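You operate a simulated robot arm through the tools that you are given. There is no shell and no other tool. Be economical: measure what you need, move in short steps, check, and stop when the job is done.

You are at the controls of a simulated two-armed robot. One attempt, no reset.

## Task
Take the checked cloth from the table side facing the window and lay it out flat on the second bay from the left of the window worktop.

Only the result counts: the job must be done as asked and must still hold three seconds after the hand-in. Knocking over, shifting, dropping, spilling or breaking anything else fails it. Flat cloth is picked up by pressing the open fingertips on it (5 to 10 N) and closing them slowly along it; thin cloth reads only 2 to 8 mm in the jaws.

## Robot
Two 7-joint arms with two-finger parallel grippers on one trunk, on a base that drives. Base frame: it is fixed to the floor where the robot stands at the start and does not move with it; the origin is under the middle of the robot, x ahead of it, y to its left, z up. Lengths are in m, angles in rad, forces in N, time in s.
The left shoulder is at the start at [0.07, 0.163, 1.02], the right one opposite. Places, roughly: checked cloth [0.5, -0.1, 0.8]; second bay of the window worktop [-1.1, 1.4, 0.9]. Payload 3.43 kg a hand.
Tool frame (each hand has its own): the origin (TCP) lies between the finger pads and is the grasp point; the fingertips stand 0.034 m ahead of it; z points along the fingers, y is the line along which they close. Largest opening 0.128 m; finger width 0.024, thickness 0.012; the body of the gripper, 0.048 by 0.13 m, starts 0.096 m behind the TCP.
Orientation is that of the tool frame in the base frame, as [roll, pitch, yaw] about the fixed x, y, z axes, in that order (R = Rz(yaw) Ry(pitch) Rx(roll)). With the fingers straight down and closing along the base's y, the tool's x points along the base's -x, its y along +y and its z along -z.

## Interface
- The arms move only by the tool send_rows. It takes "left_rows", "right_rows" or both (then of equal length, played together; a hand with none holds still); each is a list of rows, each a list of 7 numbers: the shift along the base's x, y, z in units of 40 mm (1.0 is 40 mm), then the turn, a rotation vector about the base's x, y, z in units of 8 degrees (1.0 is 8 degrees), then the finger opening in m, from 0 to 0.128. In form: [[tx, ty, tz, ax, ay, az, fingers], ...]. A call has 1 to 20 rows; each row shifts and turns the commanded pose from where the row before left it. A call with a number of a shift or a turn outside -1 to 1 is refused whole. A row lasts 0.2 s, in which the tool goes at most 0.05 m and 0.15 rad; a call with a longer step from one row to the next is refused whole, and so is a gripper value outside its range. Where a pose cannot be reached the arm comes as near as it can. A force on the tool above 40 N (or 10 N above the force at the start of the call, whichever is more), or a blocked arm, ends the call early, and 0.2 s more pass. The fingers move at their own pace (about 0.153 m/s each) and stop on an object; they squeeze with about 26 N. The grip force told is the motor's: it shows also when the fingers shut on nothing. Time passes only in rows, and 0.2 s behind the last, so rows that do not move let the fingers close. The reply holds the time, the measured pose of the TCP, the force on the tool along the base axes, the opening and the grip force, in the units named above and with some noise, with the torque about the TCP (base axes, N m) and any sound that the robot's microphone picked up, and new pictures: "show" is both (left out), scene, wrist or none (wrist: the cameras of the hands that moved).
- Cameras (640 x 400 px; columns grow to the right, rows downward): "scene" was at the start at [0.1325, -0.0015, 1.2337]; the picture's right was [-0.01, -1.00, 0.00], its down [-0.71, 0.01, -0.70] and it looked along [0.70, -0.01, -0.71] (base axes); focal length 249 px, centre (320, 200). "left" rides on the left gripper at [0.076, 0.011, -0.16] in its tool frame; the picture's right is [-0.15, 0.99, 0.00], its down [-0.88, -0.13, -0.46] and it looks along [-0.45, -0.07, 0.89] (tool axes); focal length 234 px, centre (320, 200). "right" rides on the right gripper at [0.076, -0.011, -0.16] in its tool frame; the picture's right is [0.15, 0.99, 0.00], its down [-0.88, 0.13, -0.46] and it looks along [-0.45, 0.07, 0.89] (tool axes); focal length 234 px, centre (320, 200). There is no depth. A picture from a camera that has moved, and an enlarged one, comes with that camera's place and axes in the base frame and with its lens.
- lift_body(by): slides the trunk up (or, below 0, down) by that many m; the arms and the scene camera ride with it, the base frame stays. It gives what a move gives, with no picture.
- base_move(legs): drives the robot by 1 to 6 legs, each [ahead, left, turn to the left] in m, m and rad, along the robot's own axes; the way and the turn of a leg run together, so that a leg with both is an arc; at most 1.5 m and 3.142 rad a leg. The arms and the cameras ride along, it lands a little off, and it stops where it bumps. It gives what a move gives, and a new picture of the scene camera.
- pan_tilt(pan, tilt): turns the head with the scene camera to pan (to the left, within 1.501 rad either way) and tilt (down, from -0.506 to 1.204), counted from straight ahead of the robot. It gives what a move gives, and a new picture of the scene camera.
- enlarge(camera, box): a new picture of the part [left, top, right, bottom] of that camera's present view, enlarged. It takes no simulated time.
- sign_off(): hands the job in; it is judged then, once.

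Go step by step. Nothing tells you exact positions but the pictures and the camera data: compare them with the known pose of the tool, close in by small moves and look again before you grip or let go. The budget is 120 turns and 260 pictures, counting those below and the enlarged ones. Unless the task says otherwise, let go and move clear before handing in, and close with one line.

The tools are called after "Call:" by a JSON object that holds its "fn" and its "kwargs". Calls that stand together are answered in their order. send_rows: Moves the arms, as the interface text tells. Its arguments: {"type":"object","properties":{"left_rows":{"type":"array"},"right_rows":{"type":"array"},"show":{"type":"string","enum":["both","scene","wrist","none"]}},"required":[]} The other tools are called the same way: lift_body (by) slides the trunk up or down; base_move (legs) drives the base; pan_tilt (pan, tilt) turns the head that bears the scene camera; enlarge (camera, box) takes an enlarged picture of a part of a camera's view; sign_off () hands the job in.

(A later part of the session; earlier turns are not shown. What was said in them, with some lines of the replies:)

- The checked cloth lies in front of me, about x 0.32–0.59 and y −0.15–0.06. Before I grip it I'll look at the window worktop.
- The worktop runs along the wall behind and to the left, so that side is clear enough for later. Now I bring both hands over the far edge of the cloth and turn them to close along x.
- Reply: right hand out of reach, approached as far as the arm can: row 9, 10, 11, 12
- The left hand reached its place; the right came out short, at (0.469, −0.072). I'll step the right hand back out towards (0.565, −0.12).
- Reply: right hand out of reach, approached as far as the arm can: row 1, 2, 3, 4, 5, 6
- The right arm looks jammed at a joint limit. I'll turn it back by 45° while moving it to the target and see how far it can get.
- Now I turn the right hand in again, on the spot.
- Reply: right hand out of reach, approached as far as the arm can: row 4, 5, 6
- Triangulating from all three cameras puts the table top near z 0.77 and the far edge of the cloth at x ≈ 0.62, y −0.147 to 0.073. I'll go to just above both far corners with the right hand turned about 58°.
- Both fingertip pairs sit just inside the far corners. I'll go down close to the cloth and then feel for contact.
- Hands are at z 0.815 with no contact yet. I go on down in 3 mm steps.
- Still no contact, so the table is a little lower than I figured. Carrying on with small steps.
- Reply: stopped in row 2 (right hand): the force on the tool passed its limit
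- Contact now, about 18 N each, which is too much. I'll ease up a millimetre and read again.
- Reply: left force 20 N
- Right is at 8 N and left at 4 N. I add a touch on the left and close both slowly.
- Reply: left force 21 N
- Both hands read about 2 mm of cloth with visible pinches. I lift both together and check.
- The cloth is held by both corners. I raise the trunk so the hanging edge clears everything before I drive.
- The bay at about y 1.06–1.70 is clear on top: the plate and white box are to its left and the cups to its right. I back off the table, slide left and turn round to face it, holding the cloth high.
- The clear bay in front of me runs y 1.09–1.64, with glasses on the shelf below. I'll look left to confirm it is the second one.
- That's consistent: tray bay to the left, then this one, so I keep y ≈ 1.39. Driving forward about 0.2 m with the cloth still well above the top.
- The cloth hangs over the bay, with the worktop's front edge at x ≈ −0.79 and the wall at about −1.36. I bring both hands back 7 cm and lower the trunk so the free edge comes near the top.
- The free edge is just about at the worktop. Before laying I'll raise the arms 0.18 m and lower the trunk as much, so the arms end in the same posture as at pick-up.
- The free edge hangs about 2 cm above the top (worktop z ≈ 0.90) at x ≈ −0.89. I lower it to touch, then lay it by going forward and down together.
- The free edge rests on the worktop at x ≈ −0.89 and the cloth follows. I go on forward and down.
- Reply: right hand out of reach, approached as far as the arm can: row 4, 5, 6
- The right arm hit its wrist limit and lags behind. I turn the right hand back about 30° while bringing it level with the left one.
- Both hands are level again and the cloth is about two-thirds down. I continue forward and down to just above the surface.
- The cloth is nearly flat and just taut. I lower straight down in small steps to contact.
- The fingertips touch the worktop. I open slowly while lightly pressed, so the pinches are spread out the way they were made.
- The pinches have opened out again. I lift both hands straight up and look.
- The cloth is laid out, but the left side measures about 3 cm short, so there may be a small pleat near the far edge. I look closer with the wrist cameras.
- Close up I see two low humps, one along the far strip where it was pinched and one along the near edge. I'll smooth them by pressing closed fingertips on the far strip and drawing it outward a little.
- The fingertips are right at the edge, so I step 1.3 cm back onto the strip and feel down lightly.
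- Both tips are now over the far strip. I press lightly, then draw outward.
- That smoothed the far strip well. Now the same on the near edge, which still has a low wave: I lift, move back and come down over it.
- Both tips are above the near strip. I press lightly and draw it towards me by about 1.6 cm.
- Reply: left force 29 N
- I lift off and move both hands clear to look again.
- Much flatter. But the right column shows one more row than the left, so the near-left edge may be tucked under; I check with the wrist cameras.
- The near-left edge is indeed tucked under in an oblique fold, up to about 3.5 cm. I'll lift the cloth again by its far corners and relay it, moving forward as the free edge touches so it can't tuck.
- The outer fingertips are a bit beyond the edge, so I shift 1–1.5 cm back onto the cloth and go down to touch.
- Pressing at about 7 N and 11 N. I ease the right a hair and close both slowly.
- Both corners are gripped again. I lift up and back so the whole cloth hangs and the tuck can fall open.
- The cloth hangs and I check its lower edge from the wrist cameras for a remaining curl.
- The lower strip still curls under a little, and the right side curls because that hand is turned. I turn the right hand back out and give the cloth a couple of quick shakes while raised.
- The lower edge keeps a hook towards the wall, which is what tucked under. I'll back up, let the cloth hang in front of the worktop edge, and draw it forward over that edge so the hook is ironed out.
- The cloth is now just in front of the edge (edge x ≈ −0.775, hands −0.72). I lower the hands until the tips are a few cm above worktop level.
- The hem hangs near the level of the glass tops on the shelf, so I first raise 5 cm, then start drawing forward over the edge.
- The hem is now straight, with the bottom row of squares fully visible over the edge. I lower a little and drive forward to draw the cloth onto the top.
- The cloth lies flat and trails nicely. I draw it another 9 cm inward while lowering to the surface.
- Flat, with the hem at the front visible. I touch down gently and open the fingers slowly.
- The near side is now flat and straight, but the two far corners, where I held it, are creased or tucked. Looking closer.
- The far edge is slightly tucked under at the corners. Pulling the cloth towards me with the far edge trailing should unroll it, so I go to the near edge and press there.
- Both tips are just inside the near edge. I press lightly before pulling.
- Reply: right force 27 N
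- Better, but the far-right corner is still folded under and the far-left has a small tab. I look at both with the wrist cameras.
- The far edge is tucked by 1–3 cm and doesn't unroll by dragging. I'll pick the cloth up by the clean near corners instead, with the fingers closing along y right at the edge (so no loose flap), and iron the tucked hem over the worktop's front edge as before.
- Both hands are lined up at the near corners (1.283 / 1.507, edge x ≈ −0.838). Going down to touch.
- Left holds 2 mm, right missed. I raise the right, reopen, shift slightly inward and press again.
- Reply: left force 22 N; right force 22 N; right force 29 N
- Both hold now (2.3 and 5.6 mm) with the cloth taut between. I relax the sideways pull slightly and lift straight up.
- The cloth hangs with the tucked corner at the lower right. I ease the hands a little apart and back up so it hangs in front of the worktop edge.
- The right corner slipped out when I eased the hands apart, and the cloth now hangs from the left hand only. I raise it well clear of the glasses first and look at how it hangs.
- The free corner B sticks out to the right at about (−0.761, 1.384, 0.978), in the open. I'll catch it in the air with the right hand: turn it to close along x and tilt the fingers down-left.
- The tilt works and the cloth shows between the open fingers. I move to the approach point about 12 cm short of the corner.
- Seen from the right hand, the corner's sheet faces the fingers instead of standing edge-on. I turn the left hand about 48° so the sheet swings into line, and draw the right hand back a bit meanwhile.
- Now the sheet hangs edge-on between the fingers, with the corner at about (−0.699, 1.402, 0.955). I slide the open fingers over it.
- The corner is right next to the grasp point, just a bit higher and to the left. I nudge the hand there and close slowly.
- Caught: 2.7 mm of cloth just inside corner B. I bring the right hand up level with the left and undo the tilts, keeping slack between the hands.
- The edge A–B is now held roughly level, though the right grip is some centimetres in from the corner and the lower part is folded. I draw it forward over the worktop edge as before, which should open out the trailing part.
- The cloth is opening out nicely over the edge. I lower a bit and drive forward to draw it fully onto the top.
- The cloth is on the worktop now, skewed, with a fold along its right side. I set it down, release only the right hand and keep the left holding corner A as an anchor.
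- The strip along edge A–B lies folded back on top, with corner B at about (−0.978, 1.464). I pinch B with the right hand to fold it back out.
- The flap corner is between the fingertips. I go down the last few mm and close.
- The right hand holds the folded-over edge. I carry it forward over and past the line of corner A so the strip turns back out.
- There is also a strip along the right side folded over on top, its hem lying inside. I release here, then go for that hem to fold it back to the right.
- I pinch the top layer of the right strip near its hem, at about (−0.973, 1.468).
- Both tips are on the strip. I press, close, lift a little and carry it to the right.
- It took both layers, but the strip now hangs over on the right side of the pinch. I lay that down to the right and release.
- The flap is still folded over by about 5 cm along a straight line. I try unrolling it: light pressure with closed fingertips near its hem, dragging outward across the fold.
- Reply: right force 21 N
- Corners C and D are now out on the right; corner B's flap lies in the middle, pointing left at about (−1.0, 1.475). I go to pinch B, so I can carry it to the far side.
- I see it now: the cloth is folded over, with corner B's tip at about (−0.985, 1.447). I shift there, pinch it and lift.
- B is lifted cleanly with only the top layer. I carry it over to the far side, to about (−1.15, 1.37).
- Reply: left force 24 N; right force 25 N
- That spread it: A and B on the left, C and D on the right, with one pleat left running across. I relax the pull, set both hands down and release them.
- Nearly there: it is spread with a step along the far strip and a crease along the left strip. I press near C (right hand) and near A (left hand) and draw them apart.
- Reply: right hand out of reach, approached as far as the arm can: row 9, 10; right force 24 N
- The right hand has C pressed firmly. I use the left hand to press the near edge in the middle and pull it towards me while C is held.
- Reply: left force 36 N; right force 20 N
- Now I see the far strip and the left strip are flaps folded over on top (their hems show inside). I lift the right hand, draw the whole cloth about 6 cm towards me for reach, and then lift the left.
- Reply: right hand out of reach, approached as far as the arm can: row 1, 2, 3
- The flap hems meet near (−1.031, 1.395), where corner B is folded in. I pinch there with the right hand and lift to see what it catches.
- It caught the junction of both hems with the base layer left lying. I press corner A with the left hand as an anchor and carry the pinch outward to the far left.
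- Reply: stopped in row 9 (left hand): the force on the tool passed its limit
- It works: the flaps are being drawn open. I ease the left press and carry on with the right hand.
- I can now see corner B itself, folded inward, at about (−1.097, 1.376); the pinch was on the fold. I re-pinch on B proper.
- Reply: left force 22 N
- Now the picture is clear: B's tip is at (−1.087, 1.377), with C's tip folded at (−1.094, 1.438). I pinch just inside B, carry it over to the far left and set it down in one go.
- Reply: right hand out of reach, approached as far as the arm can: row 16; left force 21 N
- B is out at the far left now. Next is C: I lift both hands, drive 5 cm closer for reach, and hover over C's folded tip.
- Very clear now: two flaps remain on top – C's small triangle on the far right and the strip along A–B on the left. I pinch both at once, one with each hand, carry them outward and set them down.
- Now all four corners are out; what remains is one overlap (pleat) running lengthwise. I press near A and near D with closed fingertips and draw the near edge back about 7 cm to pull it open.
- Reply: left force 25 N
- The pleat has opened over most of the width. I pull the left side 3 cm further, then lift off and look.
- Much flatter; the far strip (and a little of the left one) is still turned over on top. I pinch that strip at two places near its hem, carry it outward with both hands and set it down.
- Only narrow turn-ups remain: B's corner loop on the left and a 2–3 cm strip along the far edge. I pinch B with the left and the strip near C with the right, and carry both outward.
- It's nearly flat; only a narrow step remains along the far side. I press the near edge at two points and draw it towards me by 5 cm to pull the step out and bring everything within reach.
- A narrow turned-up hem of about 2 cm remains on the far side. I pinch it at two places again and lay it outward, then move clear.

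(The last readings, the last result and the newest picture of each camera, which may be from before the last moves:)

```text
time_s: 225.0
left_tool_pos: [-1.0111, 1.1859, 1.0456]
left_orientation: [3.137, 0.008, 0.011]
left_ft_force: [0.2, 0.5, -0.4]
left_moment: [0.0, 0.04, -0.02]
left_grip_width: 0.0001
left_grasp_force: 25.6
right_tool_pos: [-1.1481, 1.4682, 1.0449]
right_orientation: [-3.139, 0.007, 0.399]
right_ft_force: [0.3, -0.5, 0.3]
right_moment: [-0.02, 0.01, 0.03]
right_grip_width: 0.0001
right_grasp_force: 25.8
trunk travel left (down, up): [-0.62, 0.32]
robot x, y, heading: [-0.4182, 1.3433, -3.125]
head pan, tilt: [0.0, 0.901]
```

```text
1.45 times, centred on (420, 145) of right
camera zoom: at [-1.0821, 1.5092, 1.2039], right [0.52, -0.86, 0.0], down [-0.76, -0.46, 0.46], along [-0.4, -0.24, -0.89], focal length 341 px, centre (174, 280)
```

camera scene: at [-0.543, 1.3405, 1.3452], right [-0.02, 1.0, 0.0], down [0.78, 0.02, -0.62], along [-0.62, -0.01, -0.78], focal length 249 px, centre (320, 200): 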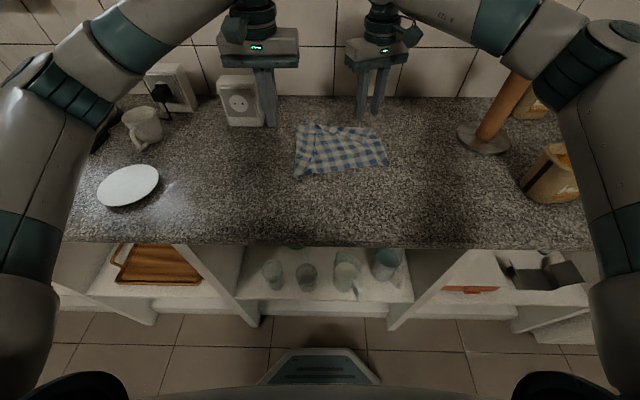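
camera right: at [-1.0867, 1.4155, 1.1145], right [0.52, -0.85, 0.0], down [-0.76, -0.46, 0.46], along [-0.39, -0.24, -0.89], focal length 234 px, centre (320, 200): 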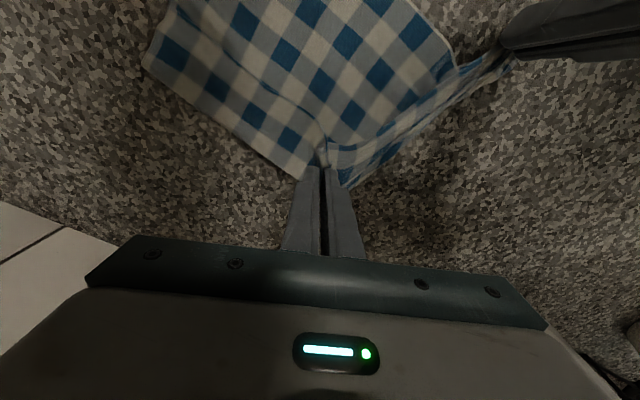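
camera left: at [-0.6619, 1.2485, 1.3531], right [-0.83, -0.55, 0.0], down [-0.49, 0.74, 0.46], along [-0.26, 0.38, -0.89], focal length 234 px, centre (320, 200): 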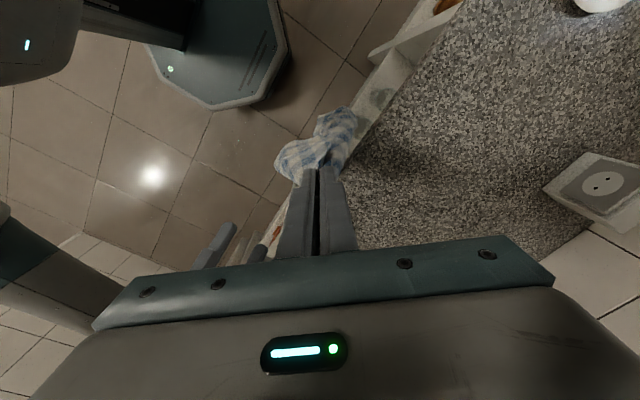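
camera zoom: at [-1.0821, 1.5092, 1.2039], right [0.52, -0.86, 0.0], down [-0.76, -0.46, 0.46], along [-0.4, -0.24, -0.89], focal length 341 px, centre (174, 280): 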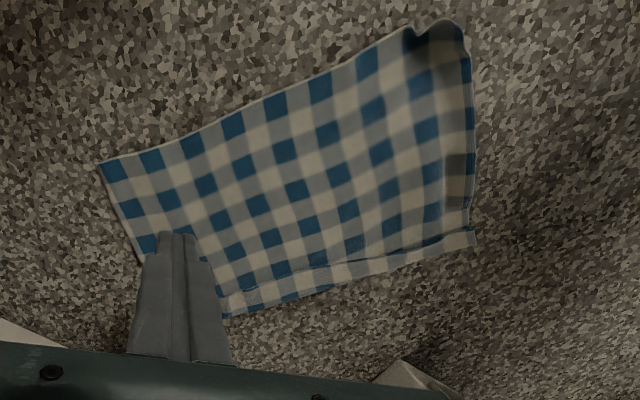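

Nearly there; the far hem is still turned in by a couple of cm. I shift the cloth a little closer by the near edge so I can reach the far hem comfortably once more.

Call:
{"fn": "send_rows", "kwargs": {"left_rows": [[0.05, 0.85, 0, 0, 0, 0, 0], [0.05, 0.85, 0, 0, 0, 0, 0], [0.06, 0.85, 0, 0, 0, 0, 0], [0.06, 0.85, 0, 0, 0, 0, 0], [0.06, 0.85, -0.2, 0, 0, 0, 0], [0, 0.8, -0.6, 0, 0, 0, 0], [0, 0, -0.8, 0, 0, 0, 0], [0, 0, -0.8, 0, 0, 0, 0], [0, 0, -0.35, 0, 0, 0, 0], [0.25, -0.08, 0, 0, 0, 0, 0], [0.25, -0.08, 0, 0, 0, 0, 0], [0.25, -0.08, 0, 0, 0, 0, 0], [0.25, -0.08, 0, 0, 0, 0, 0], [0.25, -0.08, 0, 0, 0, 0, 0], [0.25, -0.08, 0, 0, 0, 0, 0], [0, 0, 0.2, 0, 0, 0, 0], [0, 0, 0.8, 0, 0, 0, 0], [0.3, -0.6, 0.7, 0, 0, 0, 0], [0.3, -0.9, 0.3, 0, 0, 0, 0], [0.2, -0.9, 0, 0, 0, 0, 0]], "right_rows": [[0.03, 0.2, 0, 0, 0, 0, 0], [0.03, 0.2, 0, 0, 0, 0, 0], [0.03, 0.2, 0, 0, 0, 0, 0], [0.03, 0.17, 0, 0, 0, 0, 0], [0, 0, -0.2, 0, 0, 0, 0], [0, 0, -0.6, 0, 0, 0, 0], [0, 0, -0.8, 0, 0, 0, 0], [0, 0, -0.8, 0, 0, 0, 0], [0, 0, -0.33, 0, 0, 0, 0], [0.25, -0.08, 0, 0, 0, 0, 0], [0.25, -0.08, 0, 0, 0, 0, 0], [0.25, -0.08, 0, 0, 0, 0, 0], [0.25, -0.08, 0, 0, 0, 0, 0], [0.25, -0.08, 0, 0, 0, 0, 0], [0.25, -0.08, 0, 0, 0, 0, 0], [0, 0, 0.2, 0, 0, 0, 0], [0, 0, 0.8, 0, 0, 0, 0], [0, 0.4, 0.7, 0, 0, 0, 0], [0, 0.6, 0.3, 0, 0, 0, 0], [0, 0.3, 0, 0, 0, 0, 0]], "show": "none"}}

Call:
{"fn": "enlarge", "kwargs": {"camera": "scene", "box": [270, 90, 410, 210]}}

Call:
{"fn": "enlarge", "kwargs": {"camera": "right", "box": [200, 40, 640, 290]}}

```text
time_s: 229.2
left_tool_pos: [-0.9092, 1.2682, 1.0163]
left_orientation: [3.141, 0.006, 0.011]
left_ft_force: [0.7, 0.7, 0.2]
left_moment: [0.02, 0.03, -0.03]
left_grip_width: 0.0
left_grasp_force: 26.9
right_tool_pos: [-1.0828, 1.5301, 1.0178]
right_orientation: [-3.137, 0.006, 0.399]
right_ft_force: [0.0, -0.1, 0.3]
right_moment: [0.05, 0.02, -0.02]
right_grip_width: 0.0
right_grasp_force: 26.1
trunk travel left (down, up): [-0.62, 0.32]
robot x, y, heading: [-0.4191, 1.3413, -3.128]
head pan, tilt: [0.0, 0.901]
```

```text
3.33 times, centred on (340, 150) of scene
camera zoom: at [-0.5433, 1.3388, 1.3451], right [-0.02, 1.0, 0.0], down [0.78, 0.02, -0.62], along [-0.62, -0.01, -0.78], focal length 830 px, centre (253, 367)
```

zoom: 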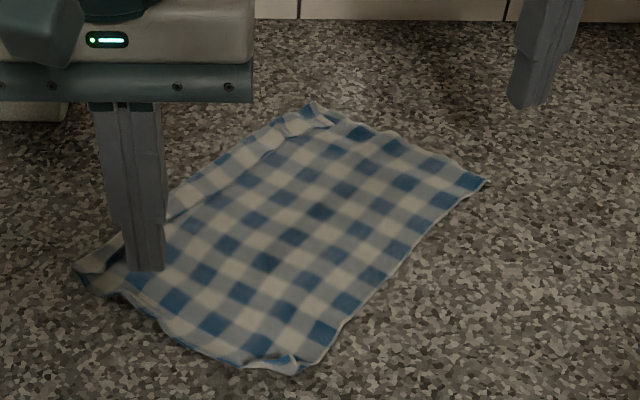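

```text
1.45 times, centred on (420, 165) of right
camera zoom: at [-1.017, 1.5706, 1.1778], right [0.52, -0.85, -0.01], down [-0.76, -0.46, 0.46], along [-0.4, -0.23, -0.89], focal length 341 px, centre (174, 251)
```

zoom: 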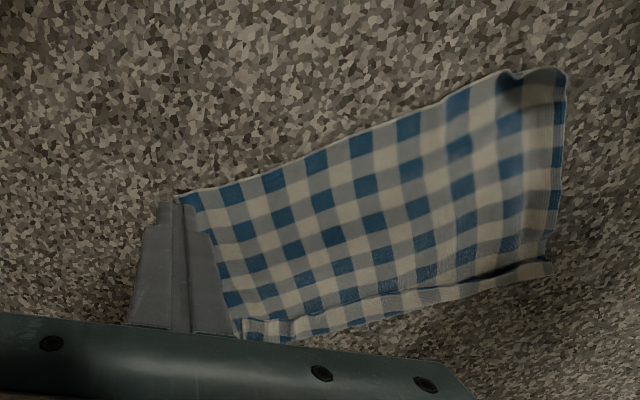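

One more pinch, right hand only, on the turned-in hem near corner C, laid outward; then both hands go clear.

Call:
{"fn": "send_rows", "kwargs": {"right_rows": [[-0.4, -0.9, 0, 0, 0, 0, 0.024], [-0.4, -0.9, 0, 0, 0, 0, 0.024], [-0.4, -0.9, 0, 0, 0, 0, 0.024], [-0.4, -0.9, -0.3, 0, 0, 0, 0.024], [0, -0.35, -0.7, 0, 0, 0, 0.024], [0, 0, -0.7, 0, 0, 0, 0.024], [0, 0, -0.34, 0, 0, 0, 0.024], [0, 0, 0, 0, 0, 0, 0.018], [0, 0, 0, 0, 0, 0, 0.012], [0, 0, 0, 0, 0, 0, 0.006], [0, 0, 0, 0, 0, 0, 0], [0, 0, 0, 0, 0, 0, 0], [0, 0, 0.4, 0, 0, 0, 0], [0, 0, 0.2, 0, 0, 0, 0], [-0.28, -0.22, 0, 0, 0, 0, 0], [-0.28, -0.22, -0.1, 0, 0, 0, 0], [-0.3, -0.25, -0.4, 0, 0, 0, 0], [0, 0, 0, 0, 0, 0, 0.02], [0, 0, 0.3, 0, 0, 0, 0.025], [0, 0, 0.8, 0, 0, 0, 0.025]], "show": "none"}}

Call:
{"fn": "send_rows", "kwargs": {"left_rows": [[0.2, -0.6, 0.8, 0, 0, 0, 0], [0.3, -0.8, 0.8, 0, 0, 0, 0], [0.3, -0.8, 0.8, 0, 0, 0, 0]], "right_rows": [[0.3, 0.8, 0.7, 0, 0, 0, 0], [0.5, 0.8, 0.8, 0, 0, 0, 0], [0.5, 0.8, 0.8, 0, 0, 0, 0]], "show": "none"}}

Call:
{"fn": "enlarge", "kwargs": {"camera": "scene", "box": [270, 90, 410, 210]}}

Call:
{"fn": "enlarge", "kwargs": {"camera": "scene", "box": [0, 0, 640, 400]}}

```text
time_s: 233.4
left_tool_pos: [-0.9094, 1.2701, 1.018]
left_orientation: [3.14, 0.007, 0.01]
left_ft_force: [0.8, -0.1, 0.4]
left_moment: [0.01, 0.01, -0.04]
left_grip_width: 0.0
left_grasp_force: 26.1
right_tool_pos: [-1.1825, 1.3433, 0.9806]
right_orientation: [-3.138, 0.004, 0.399]
right_ft_force: [0.4, 0.0, 0.4]
right_moment: [-0.03, 0.01, 0.01]
right_grip_width: 0.0251
right_grasp_force: 0.1
trunk travel left (down, up): [-0.62, 0.32]
robot x, y, heading: [-0.4202, 1.3411, -3.121]
head pan, tilt: [0.0, 0.901]
```

```text
time_s: 234.2
left_tool_pos: [-0.8772, 1.1796, 1.113]
left_orientation: [3.139, 0.009, 0.011]
left_ft_force: [-0.2, 0.3, -0.2]
left_moment: [-0.01, 0.03, -0.01]
left_grip_width: 0.0001
left_grasp_force: 25.5
right_tool_pos: [-1.1273, 1.4412, 1.0778]
right_orientation: [-3.137, 0.008, 0.398]
right_ft_force: [0.6, 0.8, -0.4]
right_moment: [0.03, 0.02, 0.06]
right_grip_width: 0.0002
right_grasp_force: 25.8
trunk travel left (down, up): [-0.62, 0.32]
robot x, y, heading: [-0.4183, 1.3462, -3.118]
head pan, tilt: [0.0, 0.901]
```

```text
3.33 times, centred on (340, 150) of scene
camera zoom: at [-0.5412, 1.3407, 1.3452], right [-0.02, 1.0, 0.0], down [0.78, 0.02, -0.62], along [-0.62, -0.01, -0.78], focal length 830 px, centre (253, 367)
```

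zoom: 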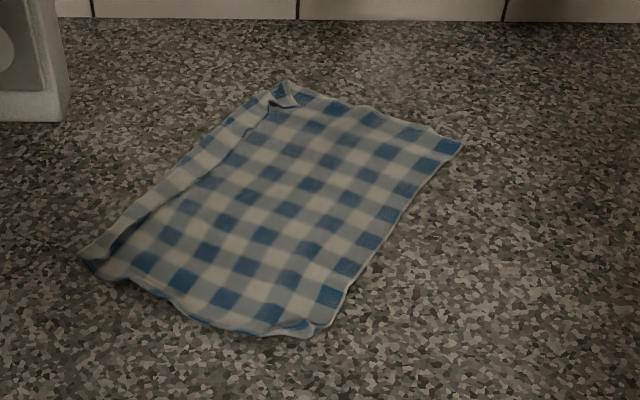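

```text
1.00 times, centred on (320, 200) of scene (not enlarged: the box is as wide or as high as the picture)
camera zoom: at [-0.5412, 1.3407, 1.3452], right [-0.02, 1.0, 0.0], down [0.78, 0.02, -0.62], along [-0.62, -0.01, -0.78], focal length 249 px, centre (320, 200)
5 turns are left
```

zoom: 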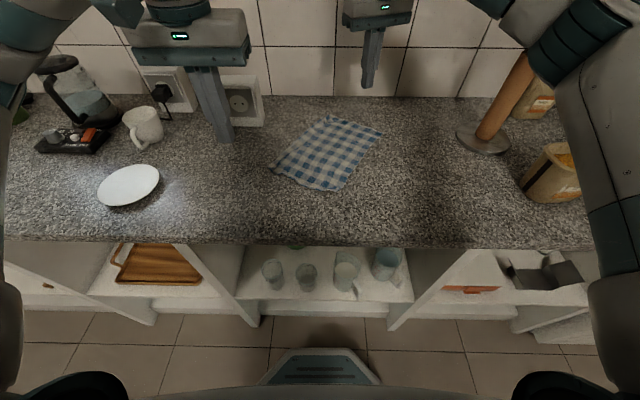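

Flat but for a slim ridge at the far hem, and nothing else has been moved. I press that hem at two points, draw it outward about 2.5 cm, and move clear.

Call:
{"fn": "send_rows", "kwargs": {"left_rows": [[-0.8, 0.3, 0, 0, 0, 0, 0], [-0.85, 0.3, -0.2, 0, 0, 0, 0], [-0.85, 0.3, -0.4, 0, 0, 0, 0], [-0.85, 0.3, -0.5, 0, 0, 0, 0], [-0.85, 0.36, -0.5, 0, 0, 0, 0], [0, 0, -0.8, 0, 0, 0, 0], [0, 0, -0.8, 0, 0, 0, 0], [0, 0, -0.8, 0, 0, 0, 0], [0, 0, -0.43, 0, 0, 0, 0], [-0.1, -0.155, 0, 0, 0, 0, 0], [-0.1, -0.155, 0, 0, 0, 0, 0], [-0.1, -0.155, 0, 0, 0, 0, 0], [-0.1, -0.155, 0, 0, 0, 0, 0], [0, 0, 0.3, 0, 0, 0, 0], [0, 0, 0.8, 0, 0, 0, 0], [0.3, -0.2, 0.8, 0, 0, 0, 0], [0.8, -0.2, 0.8, 0, 0, 0, 0], [0.8, -0.2, 0.8, 0, 0, 0, 0]], "right_rows": [[-0.2, -0.6, 0, 0, 0, 0, 0], [-0.2, -0.6, -0.1, 0, 0, 0, 0], [-0.2, -0.6, -0.2, 0, 0, 0, 0], [-0.2, -0.6, -0.4, 0, 0, 0, 0], [-0.22, -0.58, -0.4, 0, 0, 0, 0], [0, 0, -0.7, 0, 0, 0, 0], [0, 0, -0.7, 0, 0, 0, 0], [0, 0, -0.7, 0, 0, 0, 0], [0, 0, -0.35, 0, 0, 0, 0], [-0.1, -0.155, 0, 0, 0, 0, 0], [-0.1, -0.155, 0, 0, 0, 0, 0], [-0.1, -0.155, 0, 0, 0, 0, 0], [-0.1, -0.155, 0, 0, 0, 0, 0], [0, 0, 0.3, 0, 0, 0, 0], [0, 0, 0.8, 0, 0, 0, 0], [0.3, 0.5, 0.8, 0, 0, 0, 0], [0.5, 0.8, 0.8, 0, 0, 0, 0], [0.5, 0.8, 0.8, 0, 0, 0, 0]], "show": "none"}}

Call:
{"fn": "enlarge", "kwargs": {"camera": "scene", "box": [270, 90, 410, 210]}}

Call:
{"fn": "enlarge", "kwargs": {"camera": "right", "box": [200, 20, 640, 290]}}

```text
time_s: 238.0
left_tool_pos: [-0.9821, 1.199, 1.0798]
left_orientation: [3.14, 0.01, 0.01]
left_ft_force: [0.7, 0.0, 0.1]
left_moment: [-0.03, 0.05, 0.0]
left_grip_width: 0.0
left_grasp_force: 25.8
right_tool_pos: [-1.1333, 1.3804, 1.0743]
right_orientation: [-3.139, 0.008, 0.397]
right_ft_force: [0.0, 0.0, -1.2]
right_moment: [-0.02, 0.05, 0.0]
right_grip_width: 0.0
right_grasp_force: 26.0
trunk travel left (down, up): [-0.62, 0.32]
robot x, y, heading: [-0.4188, 1.3436, -3.124]
head pan, tilt: [0.0, 0.901]
```

```text
3.33 times, centred on (340, 150) of scene
camera zoom: at [-0.5406, 1.3413, 1.3453], right [-0.02, 1.0, 0.0], down [0.78, 0.02, -0.62], along [-0.62, -0.01, -0.78], focal length 830 px, centre (253, 367)
```

zoom: 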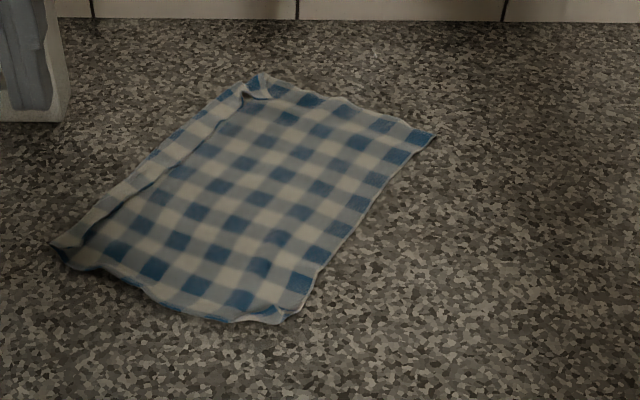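

```text
1.45 times, centred on (420, 155) of right
camera zoom: at [-1.0673, 1.4206, 1.2342], right [0.52, -0.86, 0.0], down [-0.76, -0.46, 0.46], along [-0.4, -0.24, -0.89], focal length 341 px, centre (174, 266)
4 turns are left
```

zoom: 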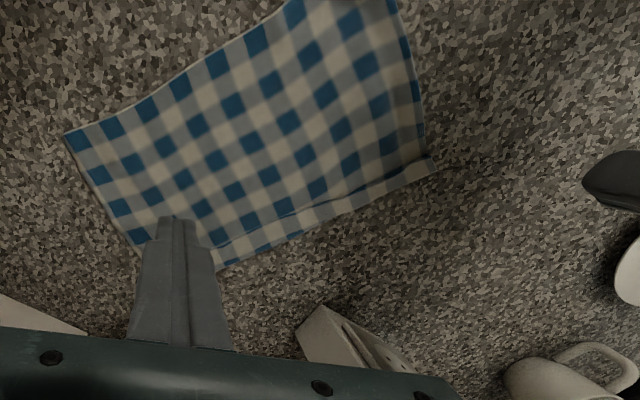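

It stayed flat and only slid slightly. As a last touch I sweep the fingertips just above the cloth outward over the slim hem to turn it out, then retreat.

Call:
{"fn": "send_rows", "kwargs": {"left_rows": [[-0.6, 0.5, 0, 0, 0, 0, 0], [-0.77, 0.61, -0.3, 0, 0, 0, 0], [0, 0, -0.8, 0, 0, 0, 0], [0, 0, -0.9, 0, 0, 0, 0], [0, 0, -0.9, 0, 0, 0, 0], [0, 0, -0.62, 0, 0, 0, 0], [-0.125, -0.19, 0, 0, 0, 0, 0], [-0.125, -0.19, 0, 0, 0, 0, 0], [-0.125, -0.19, 0, 0, 0, 0, 0], [-0.125, -0.19, 0, 0, 0, 0, 0], [-0.125, -0.19, 0, 0, 0, 0, 0], [-0.125, -0.19, 0, 0, 0, 0, 0], [0, 0, 0.4, 0, 0, 0, 0], [0, 0, 0.9, 0, 0, 0, 0], [0.4, 0, 0.9, 0, 0, 0, 0], [0.8, 0, 0.9, 0, 0, 0, 0], [0.9, -0.2, 0.9, 0, 0, 0, 0]], "right_rows": [[-0.2, -0.7, 0, 0, 0, 0, 0.05], [-0.19, -0.76, -0.3, 0, 0, 0, 0.05], [0, 0, -0.8, 0, 0, 0, 0.05], [0, 0, -0.9, 0, 0, 0, 0.05], [0, 0, -0.9, 0, 0, 0, 0.05], [0, 0, -0.5, 0, 0, 0, 0.05], [-0.125, -0.19, 0, 0, 0, 0, 0.05], [-0.125, -0.19, 0, 0, 0, 0, 0.05], [-0.125, -0.19, 0, 0, 0, 0, 0.05], [-0.125, -0.19, 0, 0, 0, 0, 0.05], [-0.125, -0.19, 0, 0, 0, 0, 0.05], [-0.125, -0.19, 0, 0, 0, 0, 0.05], [0, 0, 0.4, 0, 0, 0, 0.05], [0, 0, 0.9, 0, 0, 0, 0.05], [0.4, 0.4, 0.9, 0, 0, 0, 0.05], [0.5, 0.7, 0.9, 0, 0, 0, 0.05], [0.6, 0.7, 0.9, 0, 0, 0, 0.05]], "show": "none"}}

Call:
{"fn": "enlarge", "kwargs": {"camera": "scene", "box": [250, 90, 420, 220]}}

```text
refused: row 17 steps farther than a row can; nothing moved
```

```text
3.08 times, centred on (335, 155) of scene
camera zoom: at [-0.5406, 1.3413, 1.3453], right [-0.02, 1.0, 0.0], down [0.78, 0.02, -0.62], along [-0.62, -0.01, -0.78], focal length 766 px, centre (274, 338)
3 turns are left
```

zoom: 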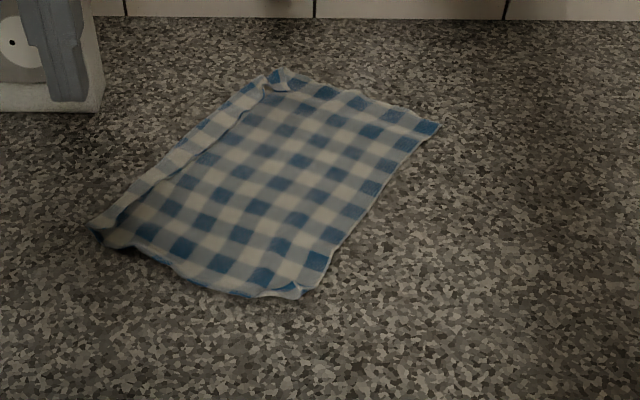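

The last sweep was refused because one step was too long, so nothing moved. I repeat it with shorter retreat steps.

Call:
{"fn": "send_rows", "kwargs": {"left_rows": [[-0.6, 0.5, 0, 0, 0, 0, 0], [-0.77, 0.61, -0.3, 0, 0, 0, 0], [0, 0, -0.8, 0, 0, 0, 0], [0, 0, -0.9, 0, 0, 0, 0], [0, 0, -0.9, 0, 0, 0, 0], [0, 0, -0.62, 0, 0, 0, 0], [-0.125, -0.19, 0, 0, 0, 0, 0], [-0.125, -0.19, 0, 0, 0, 0, 0], [-0.125, -0.19, 0, 0, 0, 0, 0], [-0.125, -0.19, 0, 0, 0, 0, 0], [-0.125, -0.19, 0, 0, 0, 0, 0], [-0.125, -0.19, 0, 0, 0, 0, 0], [0, 0, 0.4, 0, 0, 0, 0], [0, 0, 0.9, 0, 0, 0, 0], [0.3, 0, 0.8, 0, 0, 0, 0], [0.5, 0, 0.7, 0, 0, 0, 0], [0.6, 0, 0.6, 0, 0, 0, 0]], "right_rows": [[-0.2, -0.7, 0, 0, 0, 0, 0.05], [-0.19, -0.76, -0.3, 0, 0, 0, 0.05], [0, 0, -0.8, 0, 0, 0, 0.05], [0, 0, -0.9, 0, 0, 0, 0.05], [0, 0, -0.9, 0, 0, 0, 0.05], [0, 0, -0.5, 0, 0, 0, 0.05], [-0.125, -0.19, 0, 0, 0, 0, 0.05], [-0.125, -0.19, 0, 0, 0, 0, 0.05], [-0.125, -0.19, 0, 0, 0, 0, 0.05], [-0.125, -0.19, 0, 0, 0, 0, 0.05], [-0.125, -0.19, 0, 0, 0, 0, 0.05], [-0.125, -0.19, 0, 0, 0, 0, 0.05], [0, 0, 0.4, 0, 0, 0, 0.05], [0, 0, 0.9, 0, 0, 0, 0.05], [0.3, 0.3, 0.8, 0, 0, 0, 0.05], [0.4, 0.5, 0.6, 0, 0, 0, 0.05], [0.4, 0.5, 0.6, 0, 0, 0, 0.05]], "show": "none"}}

Call:
{"fn": "enlarge", "kwargs": {"camera": "scene", "box": [250, 90, 420, 220]}}

```text
time_s: 241.6
left_tool_pos: [-1.0115, 1.2006, 1.0703]
left_orientation: [3.14, 0.007, 0.01]
left_ft_force: [0.6, 0.3, 0.2]
left_moment: [-0.04, 0.04, -0.02]
left_grip_width: 0.0
left_grasp_force: 25.9
right_tool_pos: [-1.1335, 1.332, 1.0672]
right_orientation: [-3.139, 0.008, 0.397]
right_ft_force: [0.4, -1.0, 1.1]
right_moment: [-0.02, 0.06, 0.0]
right_grip_width: 0.0502
right_grasp_force: 0.1
trunk travel left (down, up): [-0.62, 0.32]
robot x, y, heading: [-0.4158, 1.3416, -3.126]
head pan, tilt: [0.0, 0.901]
```

```text
3.08 times, centred on (335, 155) of scene
camera zoom: at [-0.5416, 1.3412, 1.3452], right [-0.02, 1.0, 0.0], down [0.78, 0.02, -0.62], along [-0.62, -0.01, -0.78], focal length 766 px, centre (274, 338)
2 turns are left
```

zoom: 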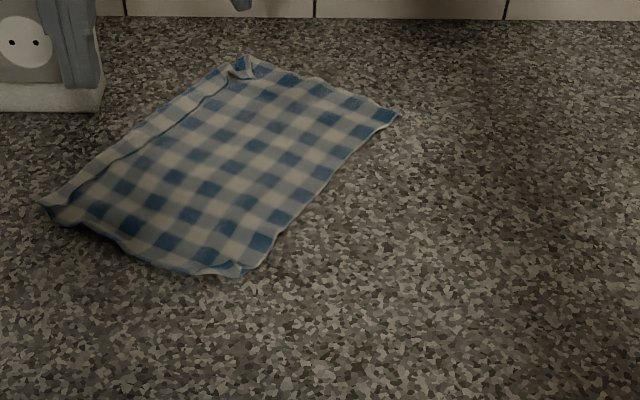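

The cloth slid towards the left part of the bay (its left corner at y ≈ 1.13). I draw it 6 cm back to the right by its near edge, lift off and clear.

Call:
{"fn": "send_rows", "kwargs": {"left_rows": [[0.07, 0.9, 0, 0, 0, 0, 0], [0.07, 0.9, -0.3, 0, 0, 0, 0], [0, 0.91, -0.4, 0, 0, 0, 0], [0, 0, -0.9, 0, 0, 0, 0], [0, 0, -0.9, 0, 0, 0, 0], [0, 0, -0.6, 0, 0, 0, 0], [0, 0, -0.26, 0, 0, 0, 0], [0.04, 0.25, 0, 0, 0, 0, 0], [0.04, 0.25, 0, 0, 0, 0, 0], [0.04, 0.25, 0, 0, 0, 0, 0], [0.04, 0.25, 0, 0, 0, 0, 0], [0.04, 0.25, 0, 0, 0, 0, 0], [0.04, 0.25, 0, 0, 0, 0, 0], [0, 0, 0.3, 0, 0, 0, 0], [0, 0, 0.8, 0, 0, 0, 0], [0, 0, 0.9, 0, 0, 0, 0], [0, 0, 0.9, 0, 0, 0, 0], [0.6, 0, 0.7, 0, 0, 0, 0], [0.6, 0, 0.7, 0, 0, 0, 0]], "right_rows": [[-0.2, 0.6, 0, 0, 0, 0, 0], [-0.2, 0.64, -0.3, 0, 0, 0, 0], [-0.1, 0.64, -0.4, 0, 0, 0, 0], [0, 0, -0.9, 0, 0, 0, 0], [0, 0, -0.9, 0, 0, 0, 0], [0, 0, -0.6, 0, 0, 0, 0], [0, 0, -0.19, 0, 0, 0, 0], [0.04, 0.25, 0, 0, 0, 0, 0], [0.04, 0.25, 0, 0, 0, 0, 0], [0.04, 0.25, 0, 0, 0, 0, 0], [0.04, 0.25, 0, 0, 0, 0, 0], [0.04, 0.25, 0, 0, 0, 0, 0], [0.04, 0.25, 0, 0, 0, 0, 0], [0, 0, 0.3, 0, 0, 0, 0], [0, 0, 0.8, 0, 0, 0, 0], [0, 0, 0.9, 0, 0, 0, 0], [0, 0, 0.9, 0, 0, 0, 0], [0.6, 0, 0.7, 0, 0, 0, 0], [0.6, 0, 0.7, 0, 0, 0, 0]], "show": "scene"}}

```text
time_s: 245.6
left_tool_pos: [-0.9516, 1.3674, 1.1077]
left_orientation: [3.14, 0.005, 0.008]
left_ft_force: [0.1, -0.4, 0.7]
left_moment: [0.0, 0.05, -0.02]
left_grip_width: 0.0001
left_grasp_force: 25.9
right_tool_pos: [-1.0956, 1.4637, 1.1075]
right_orientation: [-3.136, 0.007, 0.398]
right_ft_force: [0.5, 0.4, 0.3]
right_moment: [-0.01, 0.03, 0.04]
right_grip_width: 0.0
right_grasp_force: 25.9
trunk travel left (down, up): [-0.62, 0.32]
robot x, y, heading: [-0.4172, 1.3449, -3.124]
head pan, tilt: [0.0, 0.901]
camera scene: at [-0.5417, 1.3405, 1.3452], right [-0.02, 1.0, 0.0], down [0.78, 0.02, -0.62], along [-0.62, -0.01, -0.78], focal length 249 px, centre (320, 200)
1 turns are left
```

scene: 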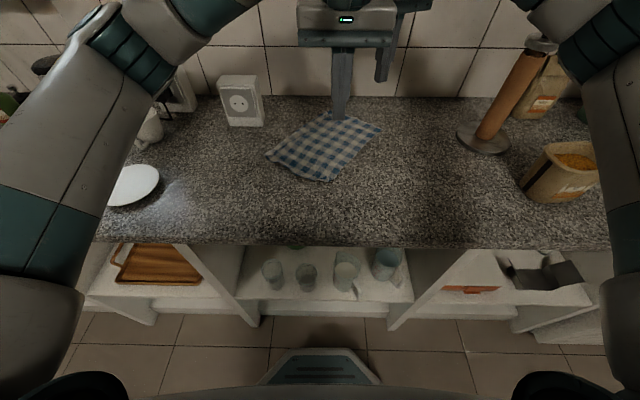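

The cloth lies spread out inside the second bay. Both hands are empty and clear above it, and in the last picture nothing else looks disturbed, so I hand in.

Call:
{"fn": "sign_off", "kwargs": {}}

```text
The job is handed in.
```

I laid the checked cloth on the second bay of the window worktop and handed the job in. It is not perfectly flat: a strip of about 1–2 cm along the far hem is still turned in, and the cloth sits at an angle to the worktop edge.
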